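You operate a simulated robot arm through the tools that you are given. There is no shell and no other tool.

Carry out the task below with a simulated robot arm. There is one attempt and no reset: what you move stays moved.

## Task
Seal pouch 71 and put it in the out tray.
Fine: set the dial to the time on its label; switch the sealer off after.

Only the result counts: the job must be done as asked and must still hold three seconds after the hand-in. Knocking over, shifting, dropping, spilling or breaking anything else fails it. Lids that push on must go on centred and level and be pressed home; caps that screw on are set level and turned clockwise until they are tight.

## Robot
A 7-joint arm with a fingered hand, fixed in place. Base frame: the origin is at the foot of the arm, x ahead of it, y to its left, z up. Units: mm, degrees, N and s.
Its first joint turns from -115.0 to 115.0 degrees. Payload 5 kg.
The TCP is the grasp point between the finger pads, 32 mm short of the fingertips. In the tool frame z runs along the fingers and y along their closing line. The gripper opens to 160 mm. The gripper's body begins 89 mm behind the TCP. The gripper is a hand of 4 fingers: y runs from the thumb to the fingers, the wrist lies at [0, 0, -267] in the tool frame, and closing takes about 1.5 s.
Orientation is that of the tool frame in the base frame, as [roll, pitch, yaw] about the fixed x, y, z axes, in that order (R = Rz(yaw) Ry(pitch) Rx(roll)). With the fingers straight down and closing along the base's y, the tool's x points along the base's -x, its y along +y and its z along -z.

## Interface
- The arm moves only by the tool step_arm. Its argument "plan" is a list of rows, each a list of 7 numbers: the finger opening in cm, from 0 to 16, then the shift along the tool's x, y, z in cm, then the turn, a rotation vector about the tool's x, y, z in degrees. In form: [[grip, tx, ty, tz, wx, wy, wz], ...]. A call has 1 to 20 rows; each row is the pose to reach, as a shift and turn from the pose commanded when the call began, along the tool's axes at that moment. Rows are played at 5 a second. More than 50 mm and 8.6 degrees between two rows, or a gripper value outside its range, and nothing of the call is played. A pose out of reach is approached as far as the arm can. The call stops where the force on the tool passes 80 N (or 10 N more than at its start, if that is more) or the arm is blocked; 0.2 s more then pass. Each finger travels about 45 mm/s and halts on what it meets, pressing with about 32 N; the grip force reading is that of the motor and also rises with nothing between the fingers. The clock runs only during rows and for 0.2 s after the last one: add rows that repeat a pose to give the fingers time. The reply holds the time, the measured pose of the TCP, the force on the tool along the base axes, the opening and the grip force, in the units named above and with some noise, with the torque about the TCP (base axes, N m) and any sound that the robot's microphone picked up.
- Cameras (640 x 400 px; columns grow to the right, rows downward): "scene" is fixed at [49.6, -649.6, 1486.1]; the picture's right is [0.95, -0.32, 0.00], its down [-0.10, -0.30, -0.95] and it looks along [0.30, 0.90, -0.32] (base axes); focal length 358 px, centre (320, 200). "wrist" rides on the gripper at [80, -4, -114] in the tool frame; the picture's right is [0.05, 1.00, 0.00], its down [-0.81, 0.04, -0.58] and it looks along [-0.58, 0.03, 0.82] (tool axes); focal length 265 px, centre (320, 200). There is no depth. A picture from a camera that has moved, and an enlarged one, comes with that camera's place and axes in the base frame and with its lens.
- capture(camera): a new picture of that camera. The clock stands still meanwhile.
- raise_lower(by): slides the trunk up (or, below 0, down) by that many mm; the arm rides with it, the base frame stays. It gives what a move gives, with no picture.
- preshape(shape): the hand has 4 fingers and takes this shape, open, in about a second: jaw (thumb against the fingers, like two jaws); tri (thumb and two fingers); tip (a fingertip pinch); poke (one finger out to press); point (the index stretched); flat (the hand flat); cup (the hand cupped); fist (a fist). The gripper value then closes the fingers along that shape, each until it touches; the sizes above hold for jaw. It gives what a move gives, with no picture.
- zoom(camera, box): a new picture of the part [left, top, right, bottom] of that camera's present view, enlarged. The clock stands still meanwhile.
- finish_job(): hands the job in; it is judged then, once.

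Nothing tells you positions but the pictures and the camera data. Unless the task says otherwise, let go and move clear before handing in.

The tools are called after ">>>" by a JSON object that holds its "api" and its "payload". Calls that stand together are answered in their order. step_arm: Moves the arm, as the interface text tells. Its arguments: {"type":"object","properties":{"plan":{"type":"array","items":{"type":"array","items":{"type":"number"}}}},"required":["plan"]} The other tools are called the same way: raise_lower (by) slides the trunk up or down; preshape (shape) gives the hand a shape; capture (camera) takes a picture; zoom (camera, box) takes an enlarged picture of a part of a camera's view; finish_job () hands the job in.

At the start:

```text
clock: 0.0
eef_pos: [310.3, 516.3, 1332.5]
tool_rot: [180.0, 0.0, -180.0]
force: [-0.8, 0.7, 0.8]
moment: [-0.02, -0.01, -0.01]
finger_gap: 159.7
finger_force: 0.1
shape: jaw
trunk travel left (down, up): [-700.0, 290.0]
```

scene: 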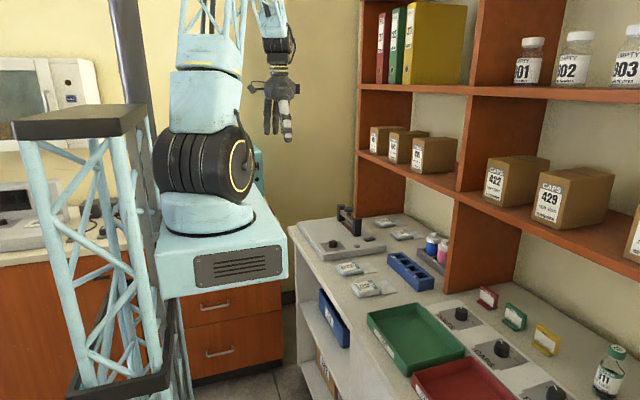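
wrist: 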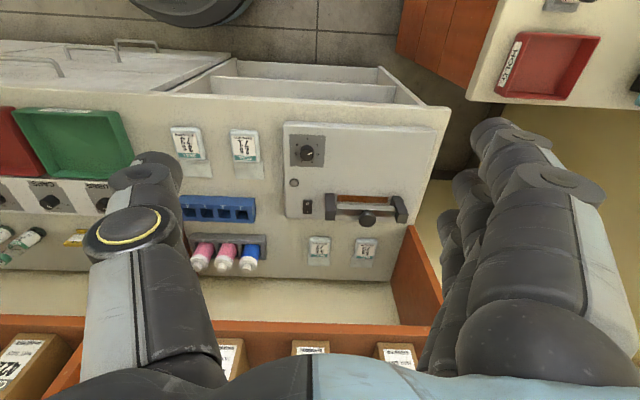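

I see a bench with a sealer (dial, switch, lever with a knob), four pouches, trays in green, red and another colour, and shelves. First I'll zoom in to read the labels and find the out tray.

>>> {"api": "zoom", "payload": {"camera": "scene", "box": [280, 190, 460, 310]}}

>>> {"api": "zoom", "payload": {"camera": "wrist", "box": [270, 110, 440, 280]}}

>>> {"api": "zoom", "payload": {"camera": "wrist", "box": [150, 110, 290, 200]}}

>>> {"api": "zoom", "payload": {"camera": "wrist", "box": [290, 220, 400, 280]}}

>>> {"api": "zoom", "payload": {"camera": "scene", "box": [280, 280, 640, 400]}}

>>> {"api": "zoom", "payload": {"camera": "wrist", "box": [0, 90, 190, 250]}}

>>> {"api": "zoom", "payload": {"camera": "wrist", "box": [460, 0, 640, 110]}}

```text
3.33 times, centred on (370, 250) of scene
camera zoom: at [49.6, -649.6, 1486.1], right [0.95, -0.32, 0.0], down [-0.1, -0.3, -0.95], along [0.3, 0.9, -0.32], focal length 1193 px, centre (153, 33)
```

zoom: 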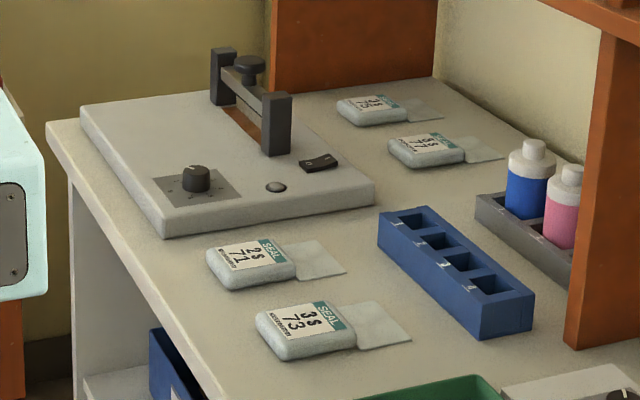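

```text
2.35 times, centred on (355, 195) of wrist
camera zoom: at [231.3, 511.8, 1446.2], right [-0.05, 1.0, 0.0], down [0.81, 0.04, 0.58], along [0.58, 0.03, -0.82], focal length 624 px, centre (238, 212)
```

zoom: 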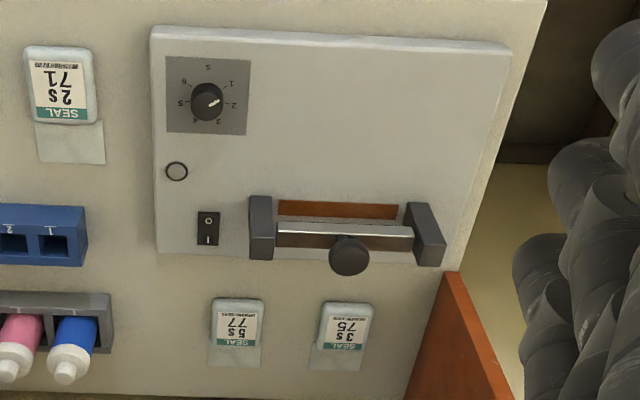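

```text
4.44 times, centred on (220, 155) of wrist
camera zoom: at [231.3, 511.8, 1446.2], right [-0.05, 1.0, 0.0], down [0.81, 0.04, 0.58], along [0.58, 0.03, -0.82], focal length 1180 px, centre (764, 400)
```

zoom: 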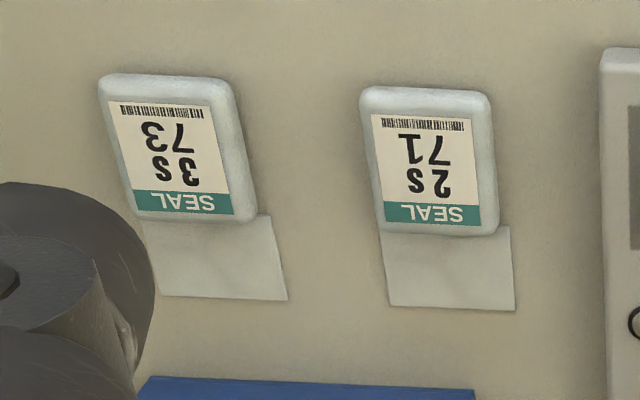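

```text
5.82 times, centred on (345, 250) of wrist
camera zoom: at [231.3, 511.8, 1446.2], right [-0.05, 1.0, 0.0], down [0.81, 0.04, 0.58], along [0.58, 0.03, -0.82], focal length 1544 px, centre (174, -91)
```

zoom: 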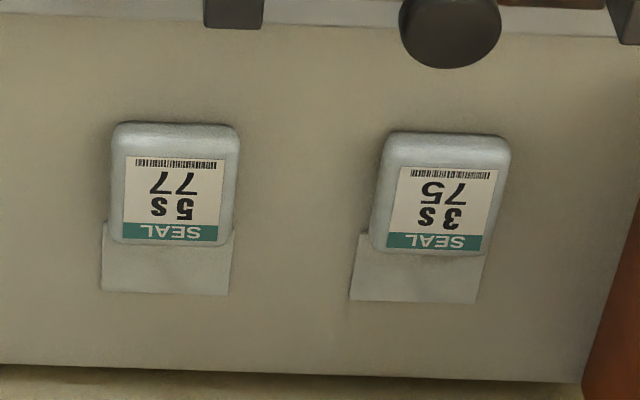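

```text
1.78 times, centred on (460, 340) of scene
camera zoom: at [49.6, -649.6, 1486.1], right [0.95, -0.32, 0.0], down [-0.1, -0.3, -0.95], along [0.3, 0.9, -0.32], focal length 636 px, centre (71, -49)
```

zoom: 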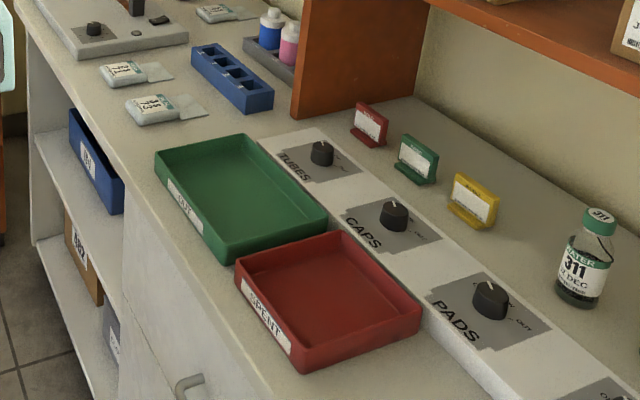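

```text
2.50 times, centred on (95, 170) of wrist
camera zoom: at [231.3, 511.8, 1446.2], right [-0.05, 1.0, 0.0], down [0.81, 0.04, 0.58], along [0.58, 0.03, -0.82], focal length 664 px, centre (882, 275)
```

zoom: 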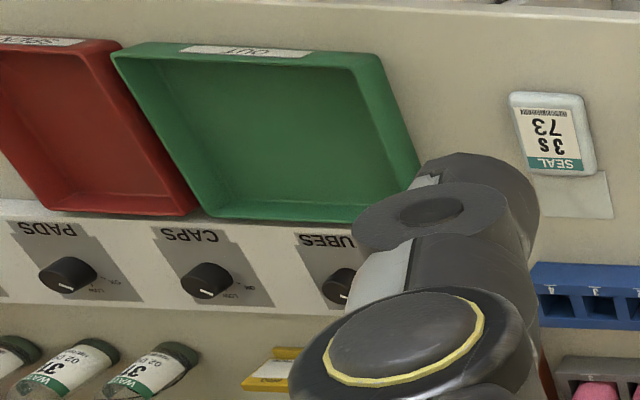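

```text
3.56 times, centred on (550, 55) of wrist
camera zoom: at [231.3, 511.8, 1446.2], right [-0.05, 1.0, 0.0], down [0.81, 0.04, 0.58], along [0.58, 0.03, -0.82], focal length 944 px, centre (-498, 716)
```

zoom: 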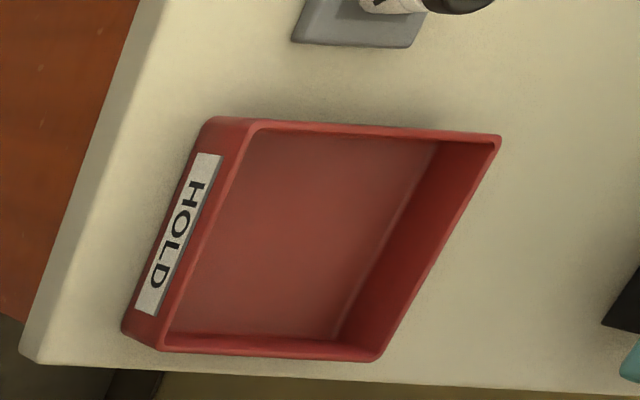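

The bench runs along y ahead of the arm. Pouch 71 (label "2 s") is near x=488, y=350, and the green OUT tray is to its right. Next I'll zoom in on the sealer's dial, switch and lever.

>>> {"api": "zoom", "payload": {"camera": "wrist", "box": [280, 120, 340, 180]}}

>>> {"api": "zoom", "payload": {"camera": "wrist", "box": [290, 170, 420, 240]}}

>>> {"api": "zoom", "payload": {"camera": "scene", "box": [290, 195, 400, 265]}}

>>> {"api": "zoom", "payload": {"camera": "scene", "box": [325, 200, 375, 250]}}

```text
6.67 times, centred on (310, 150) of wrist
camera zoom: at [231.3, 511.8, 1446.2], right [-0.05, 1.0, 0.0], down [0.81, 0.04, 0.58], along [0.58, 0.03, -0.82], focal length 1769 px, centre (387, 533)
```

zoom: 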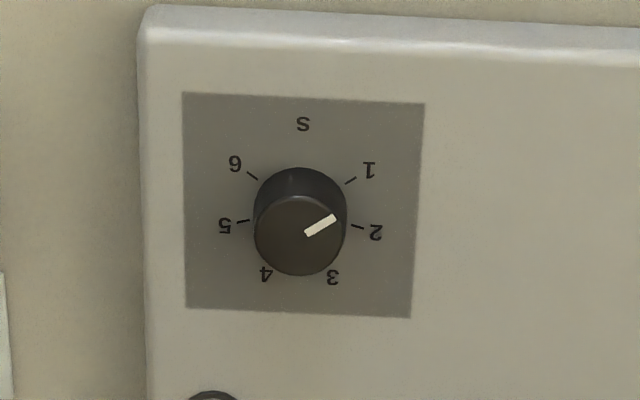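

```text
4.92 times, centred on (355, 205) of wrist
camera zoom: at [231.3, 511.8, 1446.2], right [-0.05, 1.0, 0.0], down [0.81, 0.04, 0.58], along [0.58, 0.03, -0.82], focal length 1307 px, centre (148, 175)
```

zoom: 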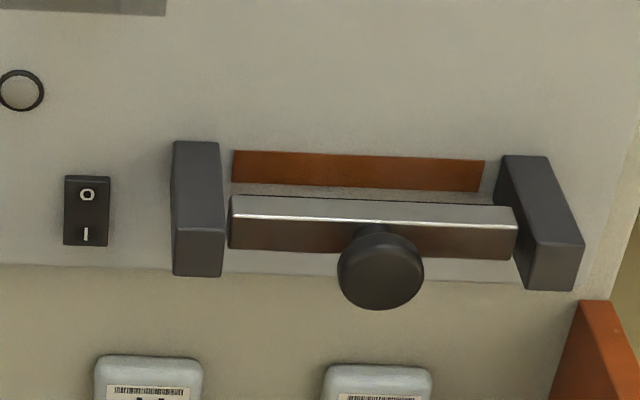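

```text
5.71 times, centred on (345, 230) of scene
camera zoom: at [49.6, -649.6, 1486.1], right [0.95, -0.32, 0.0], down [-0.1, -0.3, -0.95], along [0.3, 0.9, -0.32], focal length 2045 px, centre (177, 29)
```

zoom: 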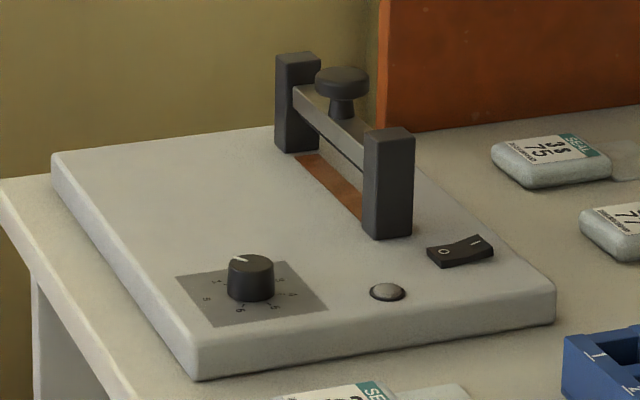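

```text
8.00 times, centred on (350, 225) of scene
camera zoom: at [49.6, -649.6, 1486.1], right [0.95, -0.32, 0.0], down [-0.1, -0.3, -0.95], along [0.3, 0.9, -0.32], focal length 2863 px, centre (80, 0)
```

zoom: 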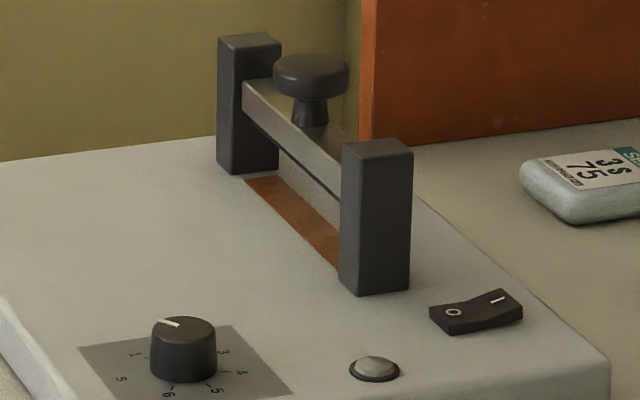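

Reading the pictures: the dial points a little short of 2, the rocker's O end looks pressed so the sealer is off, and the knob on the jaw bar is near (605, 637, 980). I'll lower the trunk for better reach and closer views.

>>> {"api": "raise_lower", "payload": {"by": -200}}

>>> {"api": "capture", "payload": {"camera": "wrist"}}

>>> {"api": "capture", "payload": {"camera": "scene"}}

```text
clock: 2.2
eef_pos: [311.3, 515.4, 1132.7]
tool_rot: [180.0, 0.0, 180.0]
force: [0.0, -0.5, -0.2]
moment: [-0.01, 0.0, 0.02]
finger_gap: 160.0
finger_force: 0.1
shape: jaw
trunk travel left (down, up): [-500.0, 490.0]
```

```text
taken
camera wrist: at [231.2, 511.6, 1246.3], right [-0.05, 1.0, 0.0], down [0.81, 0.04, 0.58], along [0.58, 0.03, -0.82], focal length 265 px, centre (320, 200)
```

wrist: 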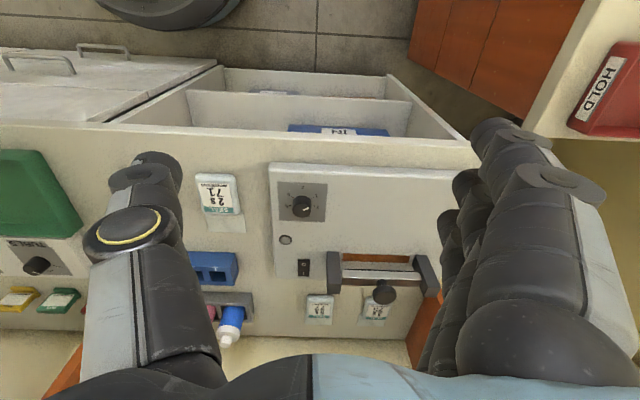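

```text
taken
```

scene: 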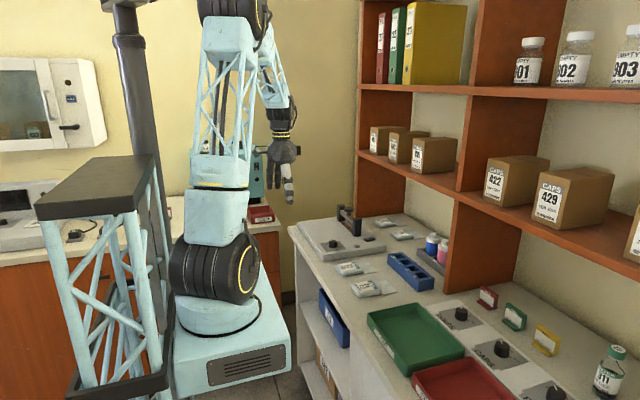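

The dial reads near 1 and sits around (483, 497). I'll move the hand over the sealer for a closer look.

>>> {"api": "step_arm", "payload": {"plan": [[16, -3.6, -0.5, 2.4, 0, 0, 0], [16, -7.2, -1.0, 4.8, 0, 0, 0], [16, -10.9, -1.5, 7.2, 0, 0, 0], [16, -10.9, -1.5, 7.2, 0, 0, 0]]}}

>>> {"api": "capture", "payload": {"camera": "wrist"}}

```text
clock: 3.2
eef_pos: [419.4, 499.4, 1061.3]
tool_rot: [179.9, 0.1, 180.0]
force: [0.3, -0.5, -0.3]
moment: [0.0, 0.02, -0.01]
finger_gap: 159.9
finger_force: 0.0
shape: jaw
trunk travel left (down, up): [-500.0, 490.0]
```

```text
taken
camera wrist: at [340.6, 495.9, 1173.7], right [-0.05, 1.0, 0.0], down [0.81, 0.04, 0.58], along [0.58, 0.03, -0.82], focal length 265 px, centre (320, 200)
```

wrist: 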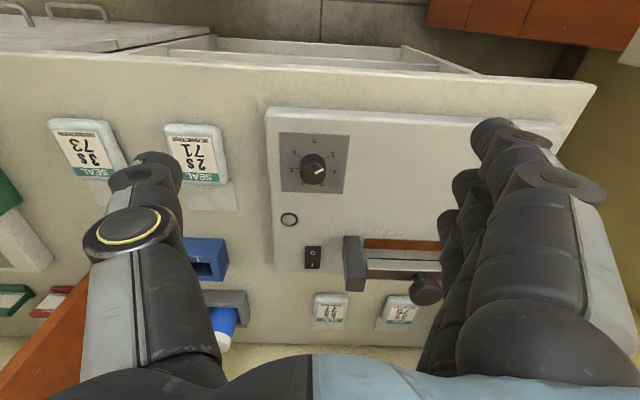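

>>> {"api": "zoom", "payload": {"camera": "wrist", "box": [265, 110, 365, 210]}}

>>> {"api": "zoom", "payload": {"camera": "wrist", "box": [270, 200, 450, 340]}}

>>> {"api": "zoom", "payload": {"camera": "wrist", "box": [150, 100, 270, 220]}}

```text
4.00 times, centred on (315, 160) of wrist
camera zoom: at [340.6, 495.9, 1173.7], right [-0.05, 1.0, 0.0], down [0.81, 0.04, 0.58], along [0.58, 0.03, -0.82], focal length 1062 px, centre (340, 360)
```

zoom: 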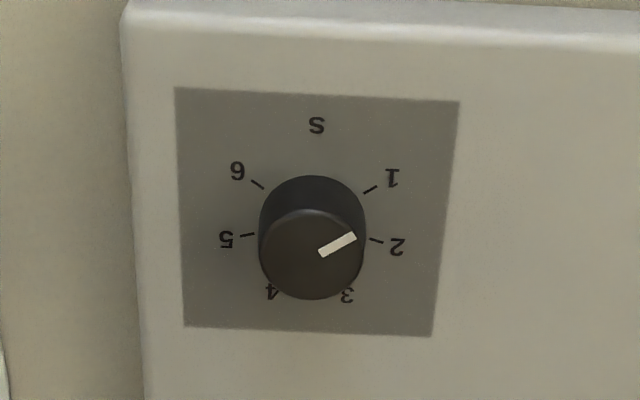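

```text
2.86 times, centred on (360, 270) of wrist
camera zoom: at [340.6, 495.9, 1173.7], right [-0.05, 1.0, 0.0], down [0.81, 0.04, 0.58], along [0.58, 0.03, -0.82], focal length 758 px, centre (206, 0)
```

zoom: 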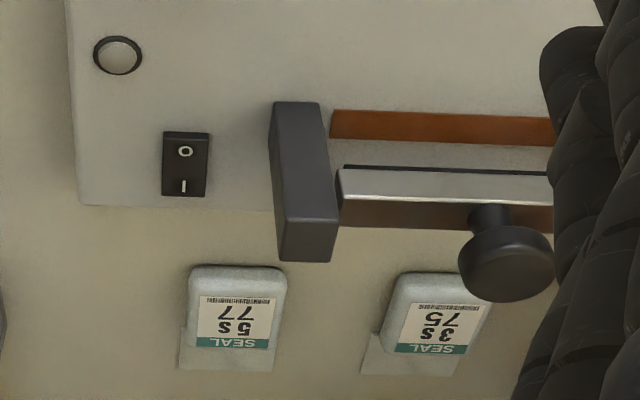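

```text
3.33 times, centred on (210, 160) of wrist
camera zoom: at [340.6, 495.9, 1173.7], right [-0.05, 1.0, 0.0], down [0.81, 0.04, 0.58], along [0.58, 0.03, -0.82], focal length 885 px, centre (687, 333)
```

zoom: 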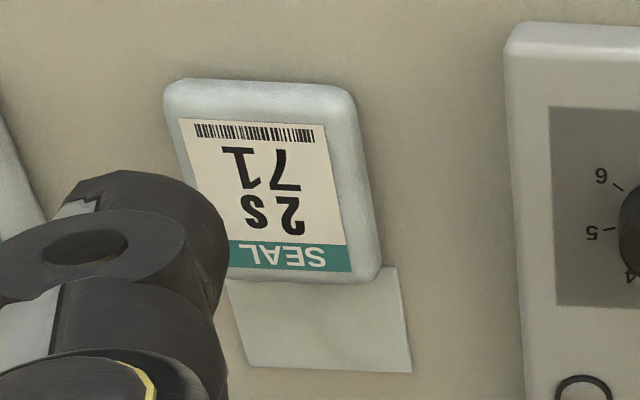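

The knob is about 28 mm across, about 20 mm tall and points at 1. I'll shift sideways to triangulate the sealer's parts and see the jaw fully.

>>> {"api": "step_arm", "payload": {"plan": [[16, -1.5, 4, 0, 0, 0, 0], [16, -3, 8, 0, 0, 0, 0], [16, -5, 11, 0, 0, 0, 0], [16, -5, 11, 0, 0, 0, 0]]}}

>>> {"api": "capture", "payload": {"camera": "wrist"}}

>>> {"api": "zoom", "payload": {"camera": "wrist", "box": [180, 80, 300, 200]}}

>>> {"api": "zoom", "payload": {"camera": "wrist", "box": [180, 160, 440, 300]}}

```text
clock: 4.2
eef_pos: [469.4, 610.4, 1060.7]
tool_rot: [180.0, 0.0, 179.9]
force: [0.3, 1.0, -0.7]
moment: [-0.01, -0.01, -0.02]
finger_gap: 160.1
finger_force: 0.1
shape: jaw
trunk travel left (down, up): [-500.0, 490.0]
```

```text
taken
camera wrist: at [389.9, 606.6, 1173.5], right [-0.05, 1.0, 0.0], down [0.82, 0.04, 0.58], along [0.58, 0.03, -0.82], focal length 265 px, centre (320, 200)
```

wrist: 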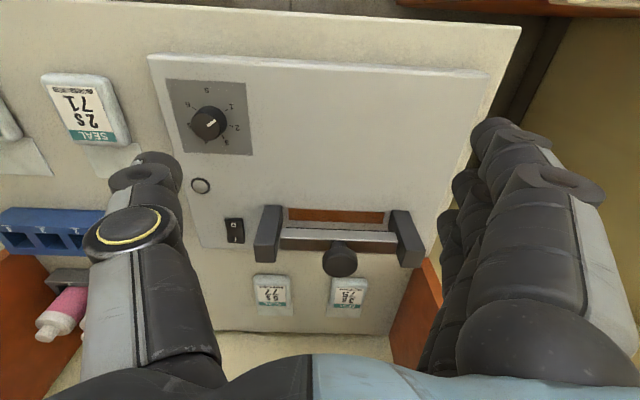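

```text
3.33 times, centred on (240, 140) of wrist
camera zoom: at [389.9, 606.6, 1173.5], right [-0.05, 1.0, 0.0], down [0.82, 0.04, 0.58], along [0.58, 0.03, -0.82], focal length 885 px, centre (587, 400)
```

zoom: 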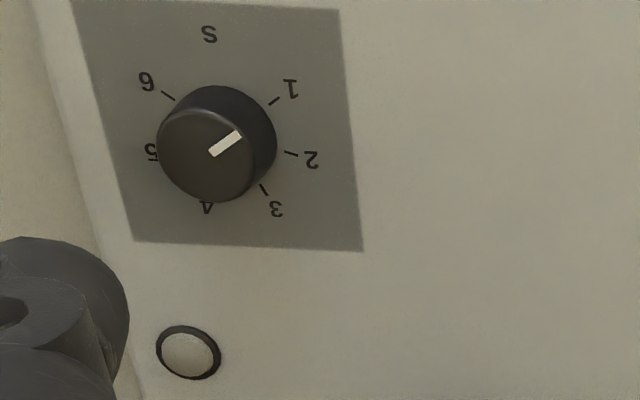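

```text
2.46 times, centred on (310, 230) of wrist
camera zoom: at [389.9, 606.6, 1173.5], right [-0.05, 1.0, 0.0], down [0.82, 0.04, 0.58], along [0.58, 0.03, -0.82], focal length 653 px, centre (345, 126)
```

zoom: 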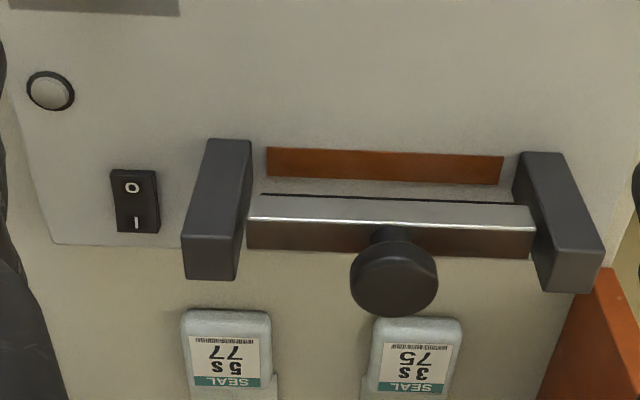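

Triangulated so far:

| Item | Position (mm) |
|---|---|
| Dial top | (491, 495, 910) |
| Switch | (643.5, 500.5, 897) |
| Heater strip centre | (617.5, 640), deck near z=890 |
| Lever knob | (618, 640.5), top near z=971 |

Next I'll look at the hand shapes from this safe height.

>>> {"api": "preshape", "payload": {"shape": "tip"}}

>>> {"api": "capture", "payload": {"camera": "wrist"}}

>>> {"api": "zoom", "payload": {"camera": "scene", "box": [240, 80, 400, 260]}}

```text
clock: 5.1
eef_pos: [469.5, 610.6, 1060.7]
tool_rot: [180.0, 0.1, 179.9]
force: [-0.8, 0.2, -0.3]
moment: [0.02, 0.0, 0.0]
finger_gap: 159.8
finger_force: 0.0
shape: tip
trunk travel left (down, up): [-500.0, 490.0]
```

```text
taken
camera wrist: at [389.8, 606.2, 1173.4], right [-0.05, 1.0, 0.0], down [0.82, 0.04, 0.58], along [0.58, 0.03, -0.82], focal length 265 px, centre (320, 200)
```

wrist: 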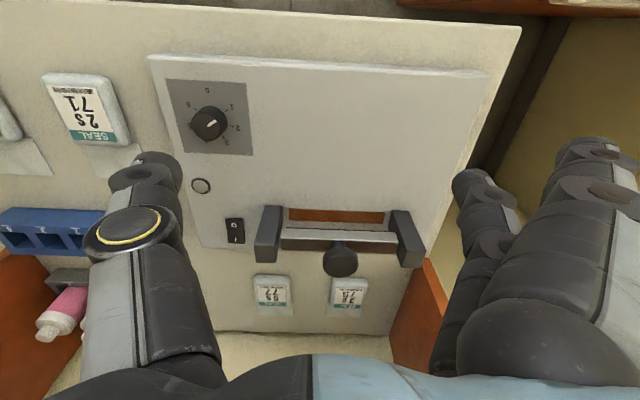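

```text
2.22 times, centred on (320, 170) of scene
camera zoom: at [49.6, -649.6, 1486.1], right [0.95, -0.32, 0.0], down [-0.1, -0.3, -0.95], along [0.3, 0.9, -0.32], focal length 795 px, centre (320, 267)
```

zoom: 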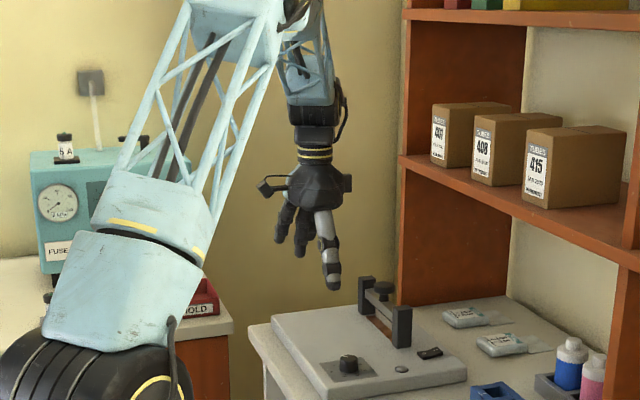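

The tip shape opposes the thumb to one finger, with the others held back. I'll close it to dial width in the air to see where the fingertips meet.

>>> {"api": "step_arm", "payload": {"plan": [[12, 0, 0, 0, 0, 0, 0], [9, 0, 0, 0, 0, 0, 0], [6, 0, 0, 0, 0, 0, 0], [4, 0, 0, 0, 0, 0, 0], [4, 0, 0, 0, 0, 0, 0], [4, 0, 0, 0, 0, 0, 0], [4, 0, 0, 0, 0, 0, 0]]}}

>>> {"api": "capture", "payload": {"camera": "wrist"}}

>>> {"api": "zoom", "payload": {"camera": "scene", "box": [280, 110, 400, 230]}}

```text
clock: 6.7
eef_pos: [468.4, 609.6, 1059.1]
tool_rot: [179.9, 0.0, 179.9]
force: [0.0, -0.2, 0.3]
moment: [0.0, -0.04, 0.01]
finger_gap: 40.6
finger_force: 0.1
shape: tip
trunk travel left (down, up): [-500.0, 490.0]
```

```text
taken
camera wrist: at [389.8, 606.3, 1173.4], right [-0.05, 1.0, 0.0], down [0.82, 0.04, 0.58], along [0.58, 0.03, -0.82], focal length 265 px, centre (320, 200)
```

wrist: 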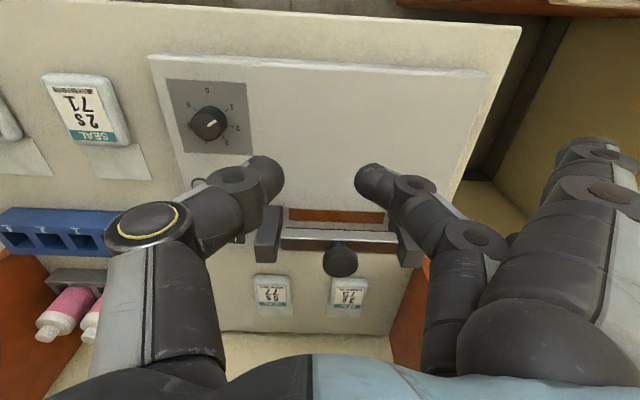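

```text
3.33 times, centred on (340, 170) of scene
camera zoom: at [49.6, -649.6, 1486.1], right [0.95, -0.32, 0.0], down [-0.1, -0.3, -0.95], along [0.3, 0.9, -0.32], focal length 1193 px, centre (253, 300)
```

zoom: 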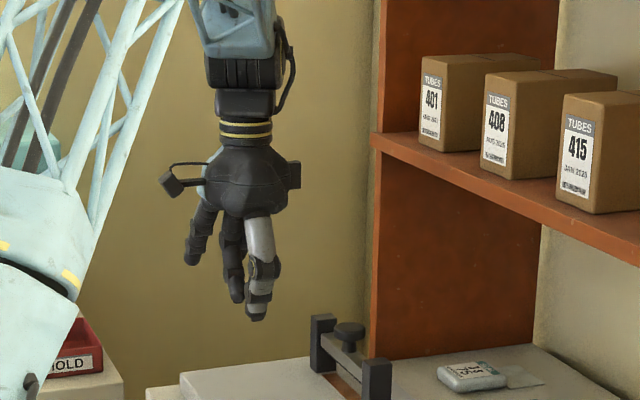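

Pinch tips meet on the TCP line as expected. Now I'll move above the dial, pre-turned -24°, with a 7 cm opening.

>>> {"api": "step_arm", "payload": {"plan": [[7, -0.5, -2.9, 0, 0, 0, -6], [7, -1.0, -5.8, 1, 0, 0, -12], [7, -1.6, -8.7, 3, 0, 0, -18], [7, -2.14, -11.5, 6.0, 0, 0, -24], [7, -2.14, -11.5, 6.0, 0, 0, -24]]}}

>>> {"api": "capture", "payload": {"camera": "wrist"}}

```text
clock: 7.9
eef_pos: [490.2, 496.8, 1001.4]
tool_rot: [180.0, 0.0, -156.0]
force: [-0.6, 0.2, 0.3]
moment: [0.02, 0.03, -0.02]
finger_gap: 69.5
finger_force: 0.0
shape: tip
trunk travel left (down, up): [-500.0, 490.0]
```

```text
taken
camera wrist: at [419.1, 460.6, 1115.8], right [-0.45, 0.89, 0.0], down [0.73, 0.37, 0.58], along [0.52, 0.26, -0.82], focal length 265 px, centre (320, 200)
```

wrist: 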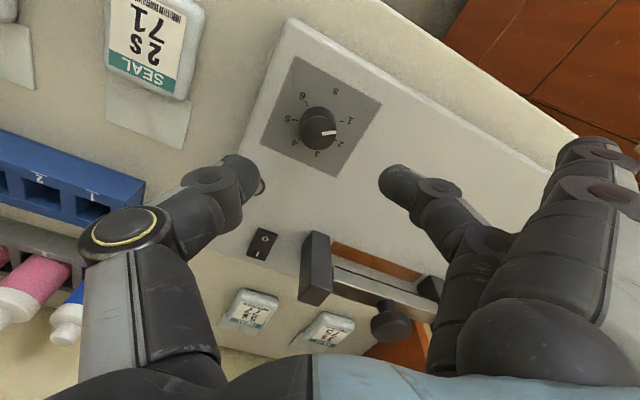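

>>> {"api": "zoom", "payload": {"camera": "wrist", "box": [250, 60, 390, 180]}}

```text
3.33 times, centred on (320, 120) of wrist
camera zoom: at [419.1, 460.6, 1115.8], right [-0.45, 0.89, 0.0], down [0.73, 0.37, 0.58], along [0.52, 0.26, -0.82], focal length 885 px, centre (320, 467)
```

zoom: 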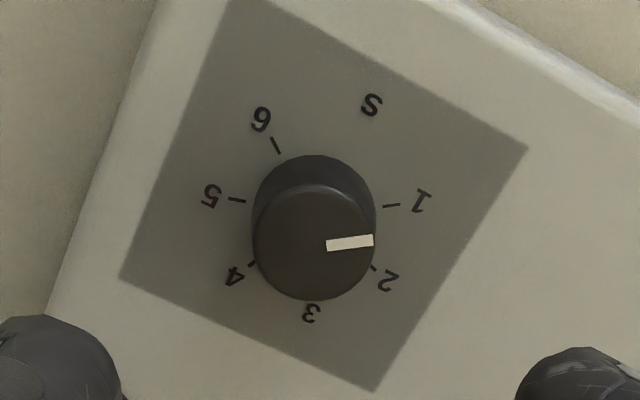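

The knob is centred between the fingers to within about 1.5 mm. I'll descend so the tips clear the deck by a few mm, then close.

>>> {"api": "step_arm", "payload": {"plan": [[7, 0, -0.1, 2.5, 0, 0, 0], [7, 0, -0.1, 5, 0, 0, 0], [7, 0, -0.1, 6.5, 0, 0, 0], [7, 0, -0.1, 7.4, 0, 0, 0], [7, 0, -0.1, 7.4, 0, 0, 0], [5, 0, -0.1, 7.4, 0, 0, 0], [3.5, 0, -0.1, 7.4, 0, 0, 0], [2, 0, -0.1, 7.4, 0, 0, 0], [2, 0, -0.1, 7.4, 0, 0, 0], [2, 0, -0.1, 7.4, 0, 0, 0], [2, 0, -0.1, 7.4, 0, 0, 0]]}}

>>> {"api": "capture", "payload": {"camera": "wrist"}}

>>> {"api": "zoom", "payload": {"camera": "scene", "box": [290, 160, 400, 270]}}

```text
clock: 10.3
eef_pos: [491.8, 494.5, 926.5]
tool_rot: [-179.9, 0.1, -155.9]
force: [-0.3, 1.6, -3.4]
moment: [0.12, 0.02, 0.01]
finger_gap: 23.6
finger_force: 31.9
shape: tip
trunk travel left (down, up): [-500.0, 490.0]
```

```text
taken
camera wrist: at [420.6, 458.5, 1040.5], right [-0.45, 0.89, 0.0], down [0.73, 0.37, 0.58], along [0.52, 0.26, -0.82], focal length 265 px, centre (320, 200)
```

wrist: 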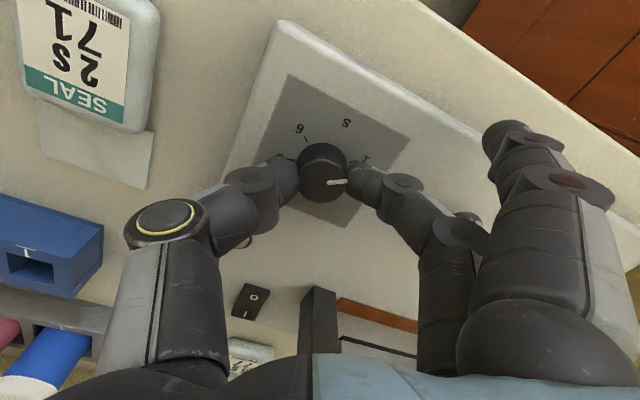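

```text
3.64 times, centred on (345, 215) of scene
camera zoom: at [49.6, -649.6, 1486.1], right [0.95, -0.32, 0.0], down [-0.1, -0.3, -0.95], along [0.3, 0.9, -0.32], focal length 1301 px, centre (229, 146)
```

zoom: 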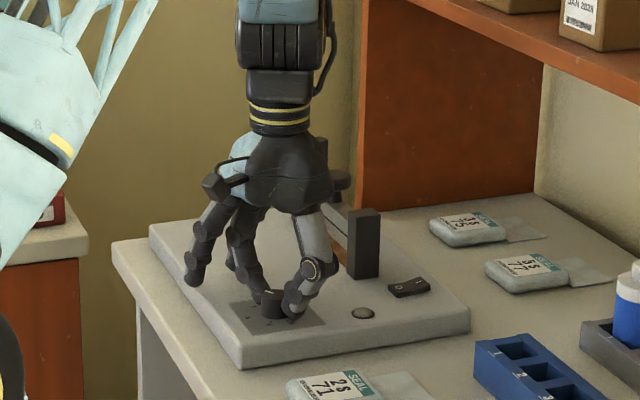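

The knob is gripped (gap 23.6 mm, 32 N). Now I'll turn it 48° clockwise about the tool axis.

>>> {"api": "step_arm", "payload": {"plan": [[2, 0, 0, 0, 0, 0, 6], [2, 0, 0, 0, 0, 0, 12], [2, 0, 0, 0, 0, 0, 18], [2, 0, 0, 0, 0, 0, 24], [2, 0, 0, 0, 0, 0, 30], [2, 0, 0, 0, 0, 0, 36], [2, 0, 0, 0, 0, 0, 42], [2, 0, 0, 0, 0, 0, 48], [2, 0, 0, 0, 0, 0, 48]]}}

>>> {"api": "capture", "payload": {"camera": "wrist"}}

>>> {"api": "zoom", "payload": {"camera": "wrist", "box": [250, 110, 390, 230]}}

```text
clock: 12.3
eef_pos: [490.3, 493.8, 926.7]
tool_rot: [180.0, 0.1, 155.9]
force: [-1.2, -2.3, -2.1]
moment: [-0.03, 0.0, 0.0]
finger_gap: 23.6
finger_force: 32.0
shape: tip
trunk travel left (down, up): [-500.0, 490.0]
```

```text
taken
camera wrist: at [416.7, 523.4, 1040.4], right [0.36, 0.93, 0.0], down [0.76, -0.29, 0.58], along [0.54, -0.21, -0.82], focal length 265 px, centre (320, 200)
```

wrist: 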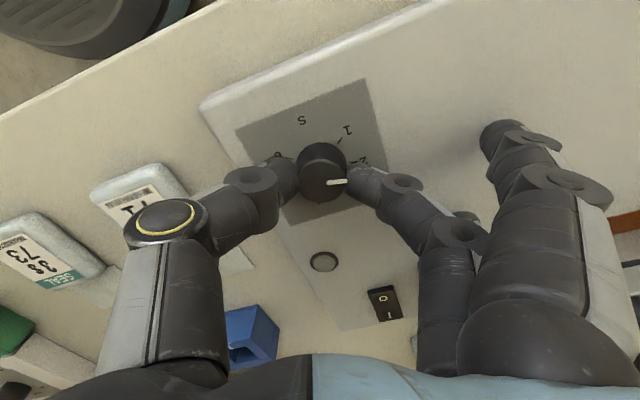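

```text
3.33 times, centred on (320, 170) of wrist
camera zoom: at [416.7, 523.4, 1040.4], right [0.36, 0.93, 0.0], down [0.76, -0.29, 0.58], along [0.54, -0.21, -0.82], focal length 885 px, centre (320, 300)
```

zoom: 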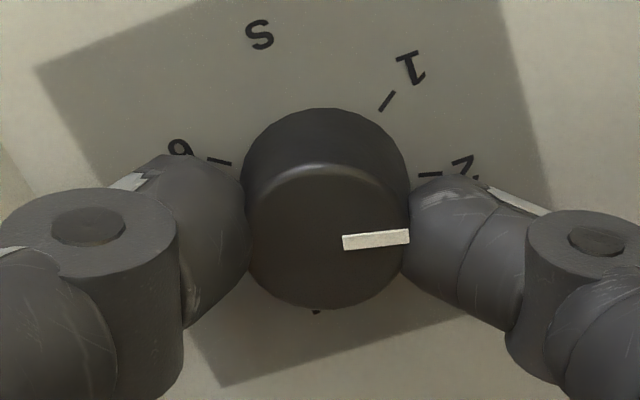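

The knob turned with the hand. Now I'll release, rise and check the pointer against the scale.

>>> {"api": "step_arm", "payload": {"plan": [[4, 0, 0, 0, 0, 0, 0], [7, 0, 0, 0, 0, 0, 0], [7, 0, 0, 0, 0, 0, 0], [7, 0, 0, -3, 0, 0, 0], [7, 0, 0, -7, 0, 0, -6], [7, 0, 0, -9, 0, 0, -12], [7, 0, 0, -10, 0, 0, -18], [7, 0, 0, -10, 0, 0, -24], [7, 0, 0, -10, 0, 0, -24]]}}

>>> {"api": "capture", "payload": {"camera": "wrist"}}

>>> {"api": "zoom", "payload": {"camera": "wrist", "box": [260, 80, 380, 180]}}

```text
clock: 14.3
eef_pos: [491.9, 493.6, 1026.8]
tool_rot: [-180.0, 0.0, -180.0]
force: [-0.1, 0.2, -0.8]
moment: [-0.03, 0.02, 0.0]
finger_gap: 69.4
finger_force: 0.1
shape: tip
trunk travel left (down, up): [-500.0, 490.0]
```

```text
taken
camera wrist: at [412.3, 490.2, 1140.2], right [-0.05, 1.0, 0.0], down [0.82, 0.04, 0.58], along [0.58, 0.03, -0.82], focal length 265 px, centre (320, 200)
```

wrist: 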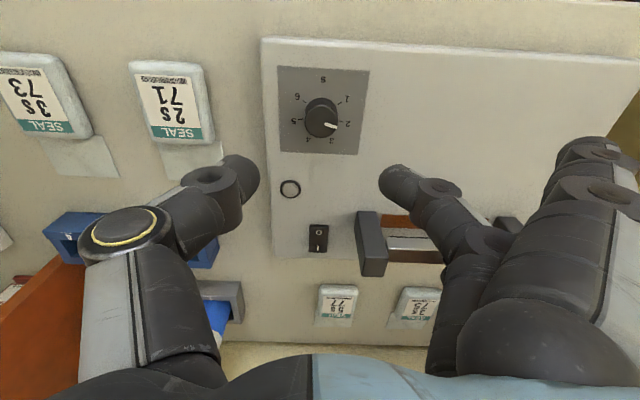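

```text
4.00 times, centred on (320, 130) of wrist
camera zoom: at [412.3, 490.2, 1140.2], right [-0.05, 1.0, 0.0], down [0.82, 0.04, 0.58], along [0.58, 0.03, -0.82], focal length 1062 px, centre (320, 480)
```

zoom: 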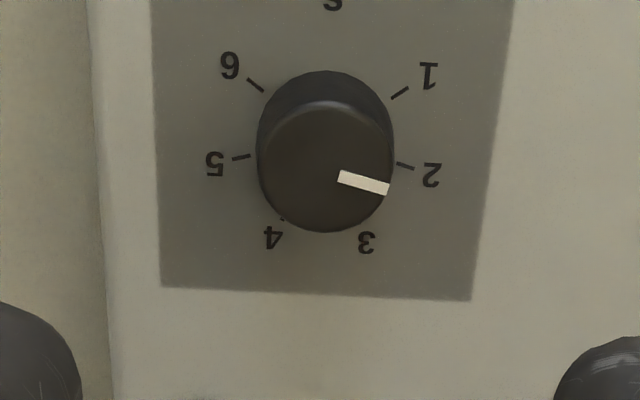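

>>> {"api": "zoom", "payload": {"camera": "wrist", "box": [290, 90, 354, 146]}}

>>> {"api": "zoom", "payload": {"camera": "scene", "box": [325, 230, 355, 260]}}

```text
7.14 times, centred on (322, 118) of wrist
camera zoom: at [412.3, 490.2, 1140.2], right [-0.05, 1.0, 0.0], down [0.82, 0.04, 0.58], along [0.58, 0.03, -0.82], focal length 1896 px, centre (306, 786)
```

zoom: 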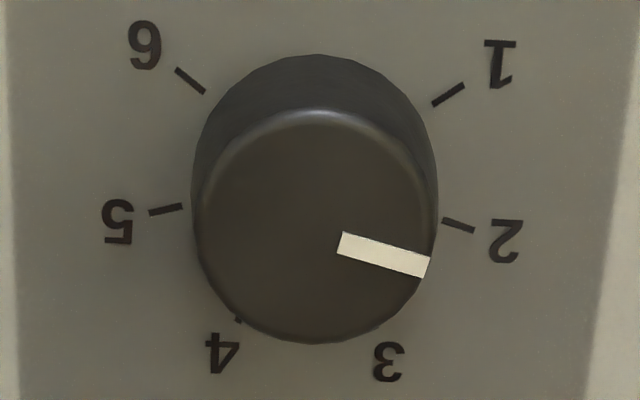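

```text
13.33 times, centred on (340, 245) of scene
camera zoom: at [49.6, -649.6, 1486.1], right [0.95, -0.32, 0.0], down [-0.1, -0.3, -0.95], along [0.3, 0.9, -0.32], focal length 4772 px, centre (53, -400)
```

zoom: 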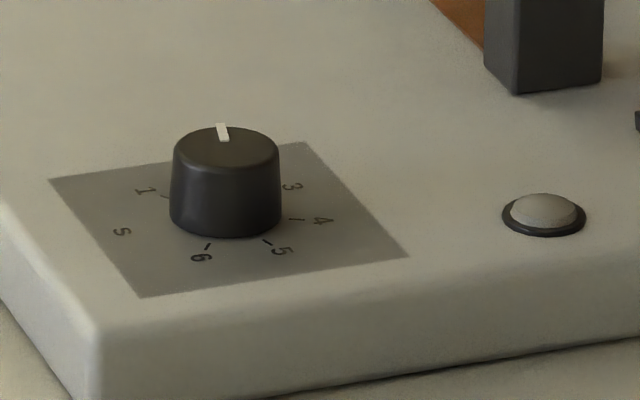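

The pointer now reads about 104–105°, right on the "2" tick (ticks at 55°, 105°, …). Next is the switch, so I'll try the poke shape.

>>> {"api": "preshape", "payload": {"shape": "poke"}}

>>> {"api": "capture", "payload": {"camera": "wrist"}}

>>> {"api": "zoom", "payload": {"camera": "scene", "box": [270, 120, 400, 260]}}

```text
clock: 15.2
eef_pos: [492.8, 493.4, 1027.0]
tool_rot: [-180.0, 0.0, 180.0]
force: [-0.1, -0.8, -0.1]
moment: [0.05, 0.0, -0.01]
finger_gap: 0.2
finger_force: 0.0
shape: poke
trunk travel left (down, up): [-500.0, 490.0]
```

```text
taken
camera wrist: at [412.3, 490.3, 1140.2], right [-0.05, 1.0, 0.0], down [0.81, 0.04, 0.58], along [0.58, 0.03, -0.82], focal length 265 px, centre (320, 200)
```

wrist: 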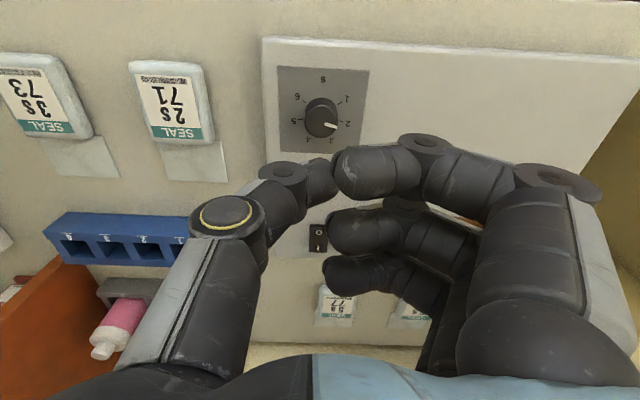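

```text
2.86 times, centred on (335, 190) of scene
camera zoom: at [49.6, -649.6, 1486.1], right [0.95, -0.32, 0.0], down [-0.1, -0.3, -0.95], along [0.3, 0.9, -0.32], focal length 1022 px, centre (277, 229)
```

zoom: 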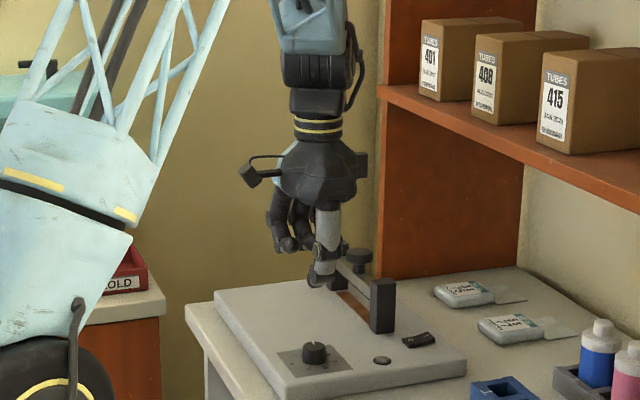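

>>> {"api": "zoom", "payload": {"camera": "scene", "box": [315, 170, 365, 220]}}

>>> {"api": "preshape", "payload": {"shape": "point"}}

>>> {"api": "capture", "payload": {"camera": "wrist"}}

>>> {"api": "zoom", "payload": {"camera": "scene", "box": [300, 150, 380, 230]}}

```text
8.00 times, centred on (340, 195) of scene
camera zoom: at [49.6, -649.6, 1486.1], right [0.95, -0.32, 0.0], down [-0.1, -0.3, -0.95], along [0.3, 0.9, -0.32], focal length 2863 px, centre (160, 240)
```

zoom: 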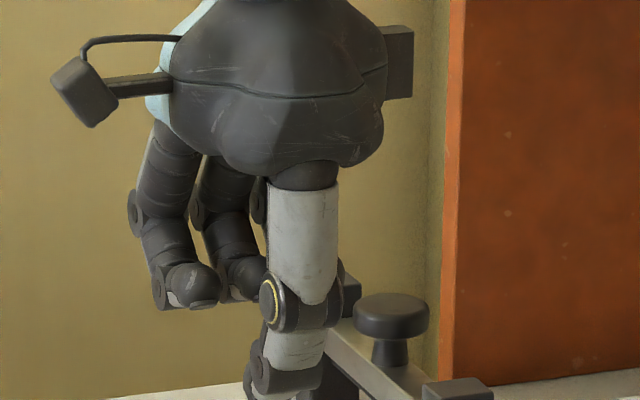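

```text
clock: 16.1
eef_pos: [492.8, 493.5, 1026.5]
tool_rot: [-180.0, 0.0, -180.0]
force: [-0.1, 0.5, 0.4]
moment: [-0.03, -0.02, 0.0]
finger_gap: 152.5
finger_force: 0.0
shape: point
trunk travel left (down, up): [-500.0, 490.0]
```

```text
taken
camera wrist: at [412.3, 490.3, 1140.2], right [-0.05, 1.0, 0.0], down [0.82, 0.04, 0.58], along [0.58, 0.03, -0.82], focal length 265 px, centre (320, 200)
```

wrist: 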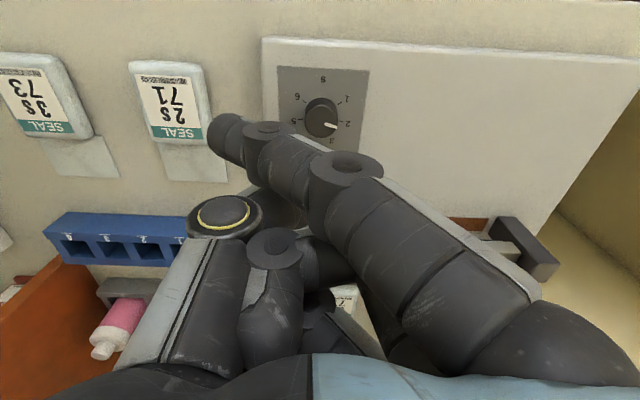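

```text
5.00 times, centred on (340, 190) of scene
camera zoom: at [49.6, -649.6, 1486.1], right [0.95, -0.32, 0.0], down [-0.1, -0.3, -0.95], along [0.3, 0.9, -0.32], focal length 1789 px, centre (220, 250)
```

zoom: 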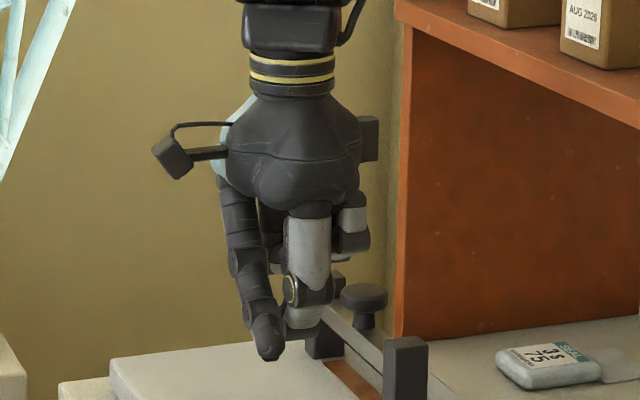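

Poke puts the thumb out along the TCP line with the fingers curled above, which makes a good single presser. I'll use it, turned 30° to stay clear of the jaw post, and move above the "I" end of the switch near (659, 500).

>>> {"api": "preshape", "payload": {"shape": "poke"}}

>>> {"api": "step_arm", "payload": {"plan": [[0, -3.35, 0.1, 0, 0, 0, 6], [0, -6.7, 0.2, 0, 0, 0, 12], [0, -10.05, 0.4, 0, 0, 0, 18], [0, -13.4, 0.5, 0, 0, 0, 24], [0, -16.75, 0.6, 0, 0, 0, 30], [0, -16.75, 0.6, 0, 0, 0, 30]]}}

>>> {"api": "capture", "payload": {"camera": "wrist"}}

>>> {"api": "zoom", "payload": {"camera": "scene", "box": [300, 110, 440, 260]}}

```text
clock: 17.0
eef_pos: [490.7, 493.5, 1026.3]
tool_rot: [179.9, -0.1, 180.0]
force: [0.4, 0.1, -0.7]
moment: [-0.01, 0.03, 0.0]
finger_gap: 0.1
finger_force: 0.0
shape: poke
trunk travel left (down, up): [-500.0, 490.0]
```

```text
clock: 18.4
eef_pos: [658.2, 500.0, 1027.4]
tool_rot: [180.0, 0.0, 149.9]
force: [0.1, 0.2, -0.6]
moment: [0.0, 0.01, 0.02]
finger_gap: 6.9
finger_force: 0.1
shape: jaw
trunk travel left (down, up): [-500.0, 490.0]
```

```text
taken
camera wrist: at [587.6, 537.3, 1140.9], right [0.46, 0.89, 0.0], down [0.73, -0.37, 0.58], along [0.51, -0.26, -0.82], focal length 265 px, centre (320, 200)
```

wrist: 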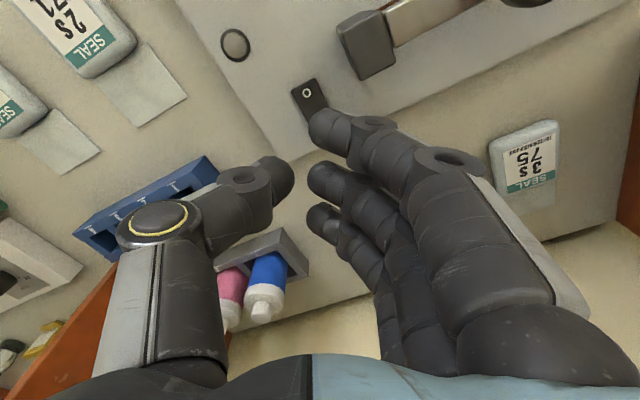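

```text
2.67 times, centred on (370, 185) of scene
camera zoom: at [49.6, -649.6, 1486.1], right [0.95, -0.32, 0.0], down [-0.1, -0.3, -0.95], along [0.3, 0.9, -0.32], focal length 954 px, centre (187, 240)
```

zoom: 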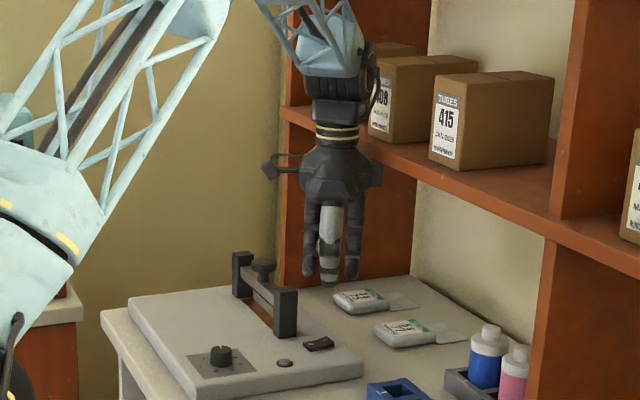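

Sending a grip of 0 made the hand revert to jaw. I'll check which grip value keeps the poke shape while the hand is clear of everything.

>>> {"api": "preshape", "payload": {"shape": "poke"}}

>>> {"api": "step_arm", "payload": {"plan": [[16, 0, 0, 0, 0, 0, 0]]}}

>>> {"api": "capture", "payload": {"camera": "wrist"}}

```text
clock: 19.3
eef_pos: [657.9, 500.3, 1026.6]
tool_rot: [-179.9, 0.0, 150.0]
force: [-0.7, -0.4, 0.9]
moment: [0.01, -0.01, 0.04]
finger_gap: 0.1
finger_force: 0.0
shape: poke
trunk travel left (down, up): [-500.0, 490.0]
```

```text
clock: 19.7
eef_pos: [657.7, 500.0, 1026.9]
tool_rot: [180.0, 0.1, 150.0]
force: [0.0, 0.4, -0.6]
moment: [-0.04, 0.04, -0.01]
finger_gap: 0.0
finger_force: 0.0
shape: poke
trunk travel left (down, up): [-500.0, 490.0]
```

```text
taken
camera wrist: at [587.4, 537.1, 1140.8], right [0.46, 0.89, 0.0], down [0.73, -0.37, 0.58], along [0.51, -0.26, -0.82], focal length 265 px, centre (320, 200)
```

wrist: 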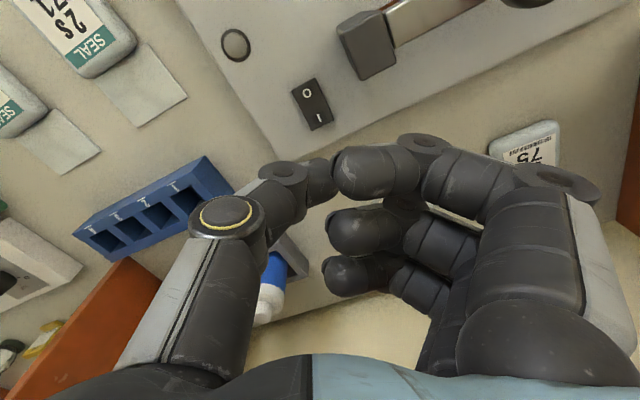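

With grip 16 the poke shape holds, and the "I" mark lies at (657, 500), directly under the thumb. I'll descend part way and check clearances.

>>> {"api": "step_arm", "payload": {"plan": [[16, 0, 0, 3, 0, 0, 0], [16, 0, 0, 6, 0, 0, 0], [16, 0, 0, 7.6, 0, 0, 0], [16, 0, 0, 7.6, 0, 0, 0]]}}

>>> {"api": "capture", "payload": {"camera": "wrist"}}

>>> {"api": "zoom", "payload": {"camera": "scene", "box": [330, 180, 420, 260]}}

```text
clock: 20.7
eef_pos: [659.4, 501.7, 950.9]
tool_rot: [-180.0, 0.1, 150.0]
force: [-0.2, 0.0, -1.4]
moment: [0.03, 0.01, 0.01]
finger_gap: 0.2
finger_force: 0.1
shape: poke
trunk travel left (down, up): [-500.0, 490.0]
```

```text
taken
camera wrist: at [589.5, 538.1, 1064.6], right [0.46, 0.89, 0.0], down [0.73, -0.37, 0.58], along [0.51, -0.26, -0.82], focal length 265 px, centre (320, 200)
```

wrist: 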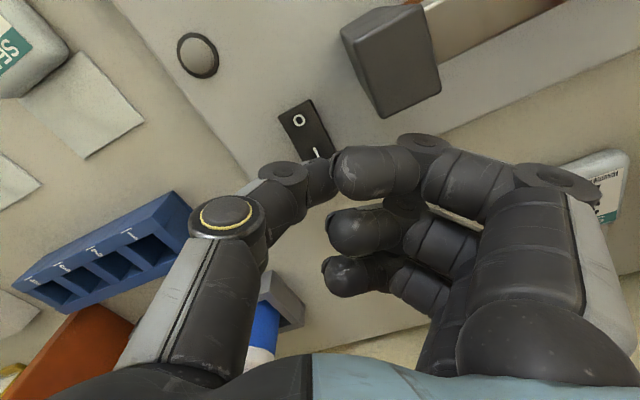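

```text
5.00 times, centred on (375, 220) of scene
camera zoom: at [49.6, -649.6, 1486.1], right [0.95, -0.32, 0.0], down [-0.1, -0.3, -0.95], along [0.3, 0.9, -0.32], focal length 1789 px, centre (45, 100)
```

zoom: 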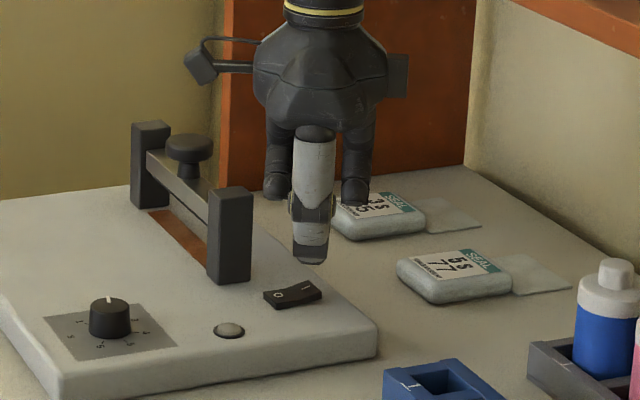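

>>> {"api": "step_arm", "payload": {"plan": [[16, 0, 0, 0.4, 0, 0, 0], [16, 0, 0, 0.8, 0, 0, 0], [16, 0, 0, 1.2, 0, 0, 0], [16, 0, 0, 1.2, 0, 0, 0]]}}

>>> {"api": "zoom", "payload": {"camera": "scene", "box": [360, 210, 410, 250]}}

```text
clock: 21.7
eef_pos: [659.7, 499.5, 939.0]
tool_rot: [-179.9, 0.1, 150.1]
force: [-0.1, -0.3, 0.3]
moment: [0.0, 0.01, 0.0]
finger_gap: 0.0
finger_force: 0.0
shape: poke
trunk travel left (down, up): [-500.0, 490.0]
```

```text
10.00 times, centred on (385, 230) of scene
camera zoom: at [49.6, -649.6, 1486.1], right [0.95, -0.32, 0.0], down [-0.1, -0.3, -0.95], along [0.3, 0.9, -0.32], focal length 3579 px, centre (-330, -100)
```

zoom: 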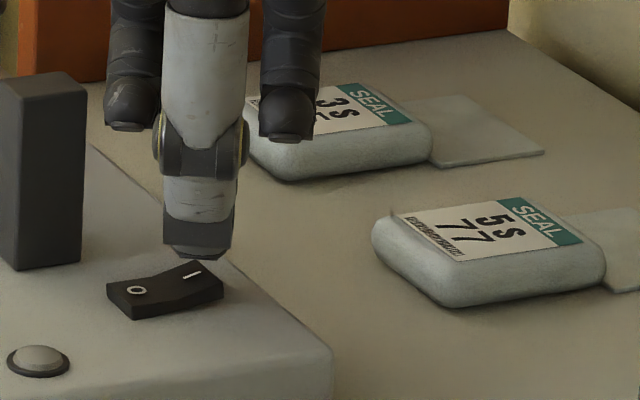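

>>> {"api": "step_arm", "payload": {"plan": [[16, 0, 0, 0.3, 0, 0, 0], [16, 0, 0, 0.6, 0, 0, 0], [16, 0, 0, 0.6, 0, 0, 0]]}}

>>> {"api": "zoom", "payload": {"camera": "scene", "box": [360, 210, 410, 250]}}

```text
clock: 22.5
eef_pos: [659.6, 500.5, 932.6]
tool_rot: [179.9, 0.1, 150.0]
force: [-0.2, -0.8, 0.1]
moment: [0.0, 0.03, -0.02]
finger_gap: 0.0
finger_force: 0.2
shape: poke
trunk travel left (down, up): [-500.0, 490.0]
```

```text
10.00 times, centred on (385, 230) of scene
camera zoom: at [49.6, -649.6, 1486.1], right [0.95, -0.32, 0.0], down [-0.1, -0.3, -0.95], along [0.3, 0.9, -0.32], focal length 3579 px, centre (-330, -100)
```

zoom: 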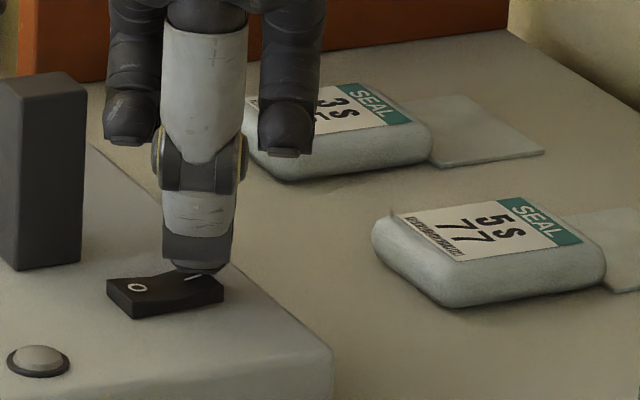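

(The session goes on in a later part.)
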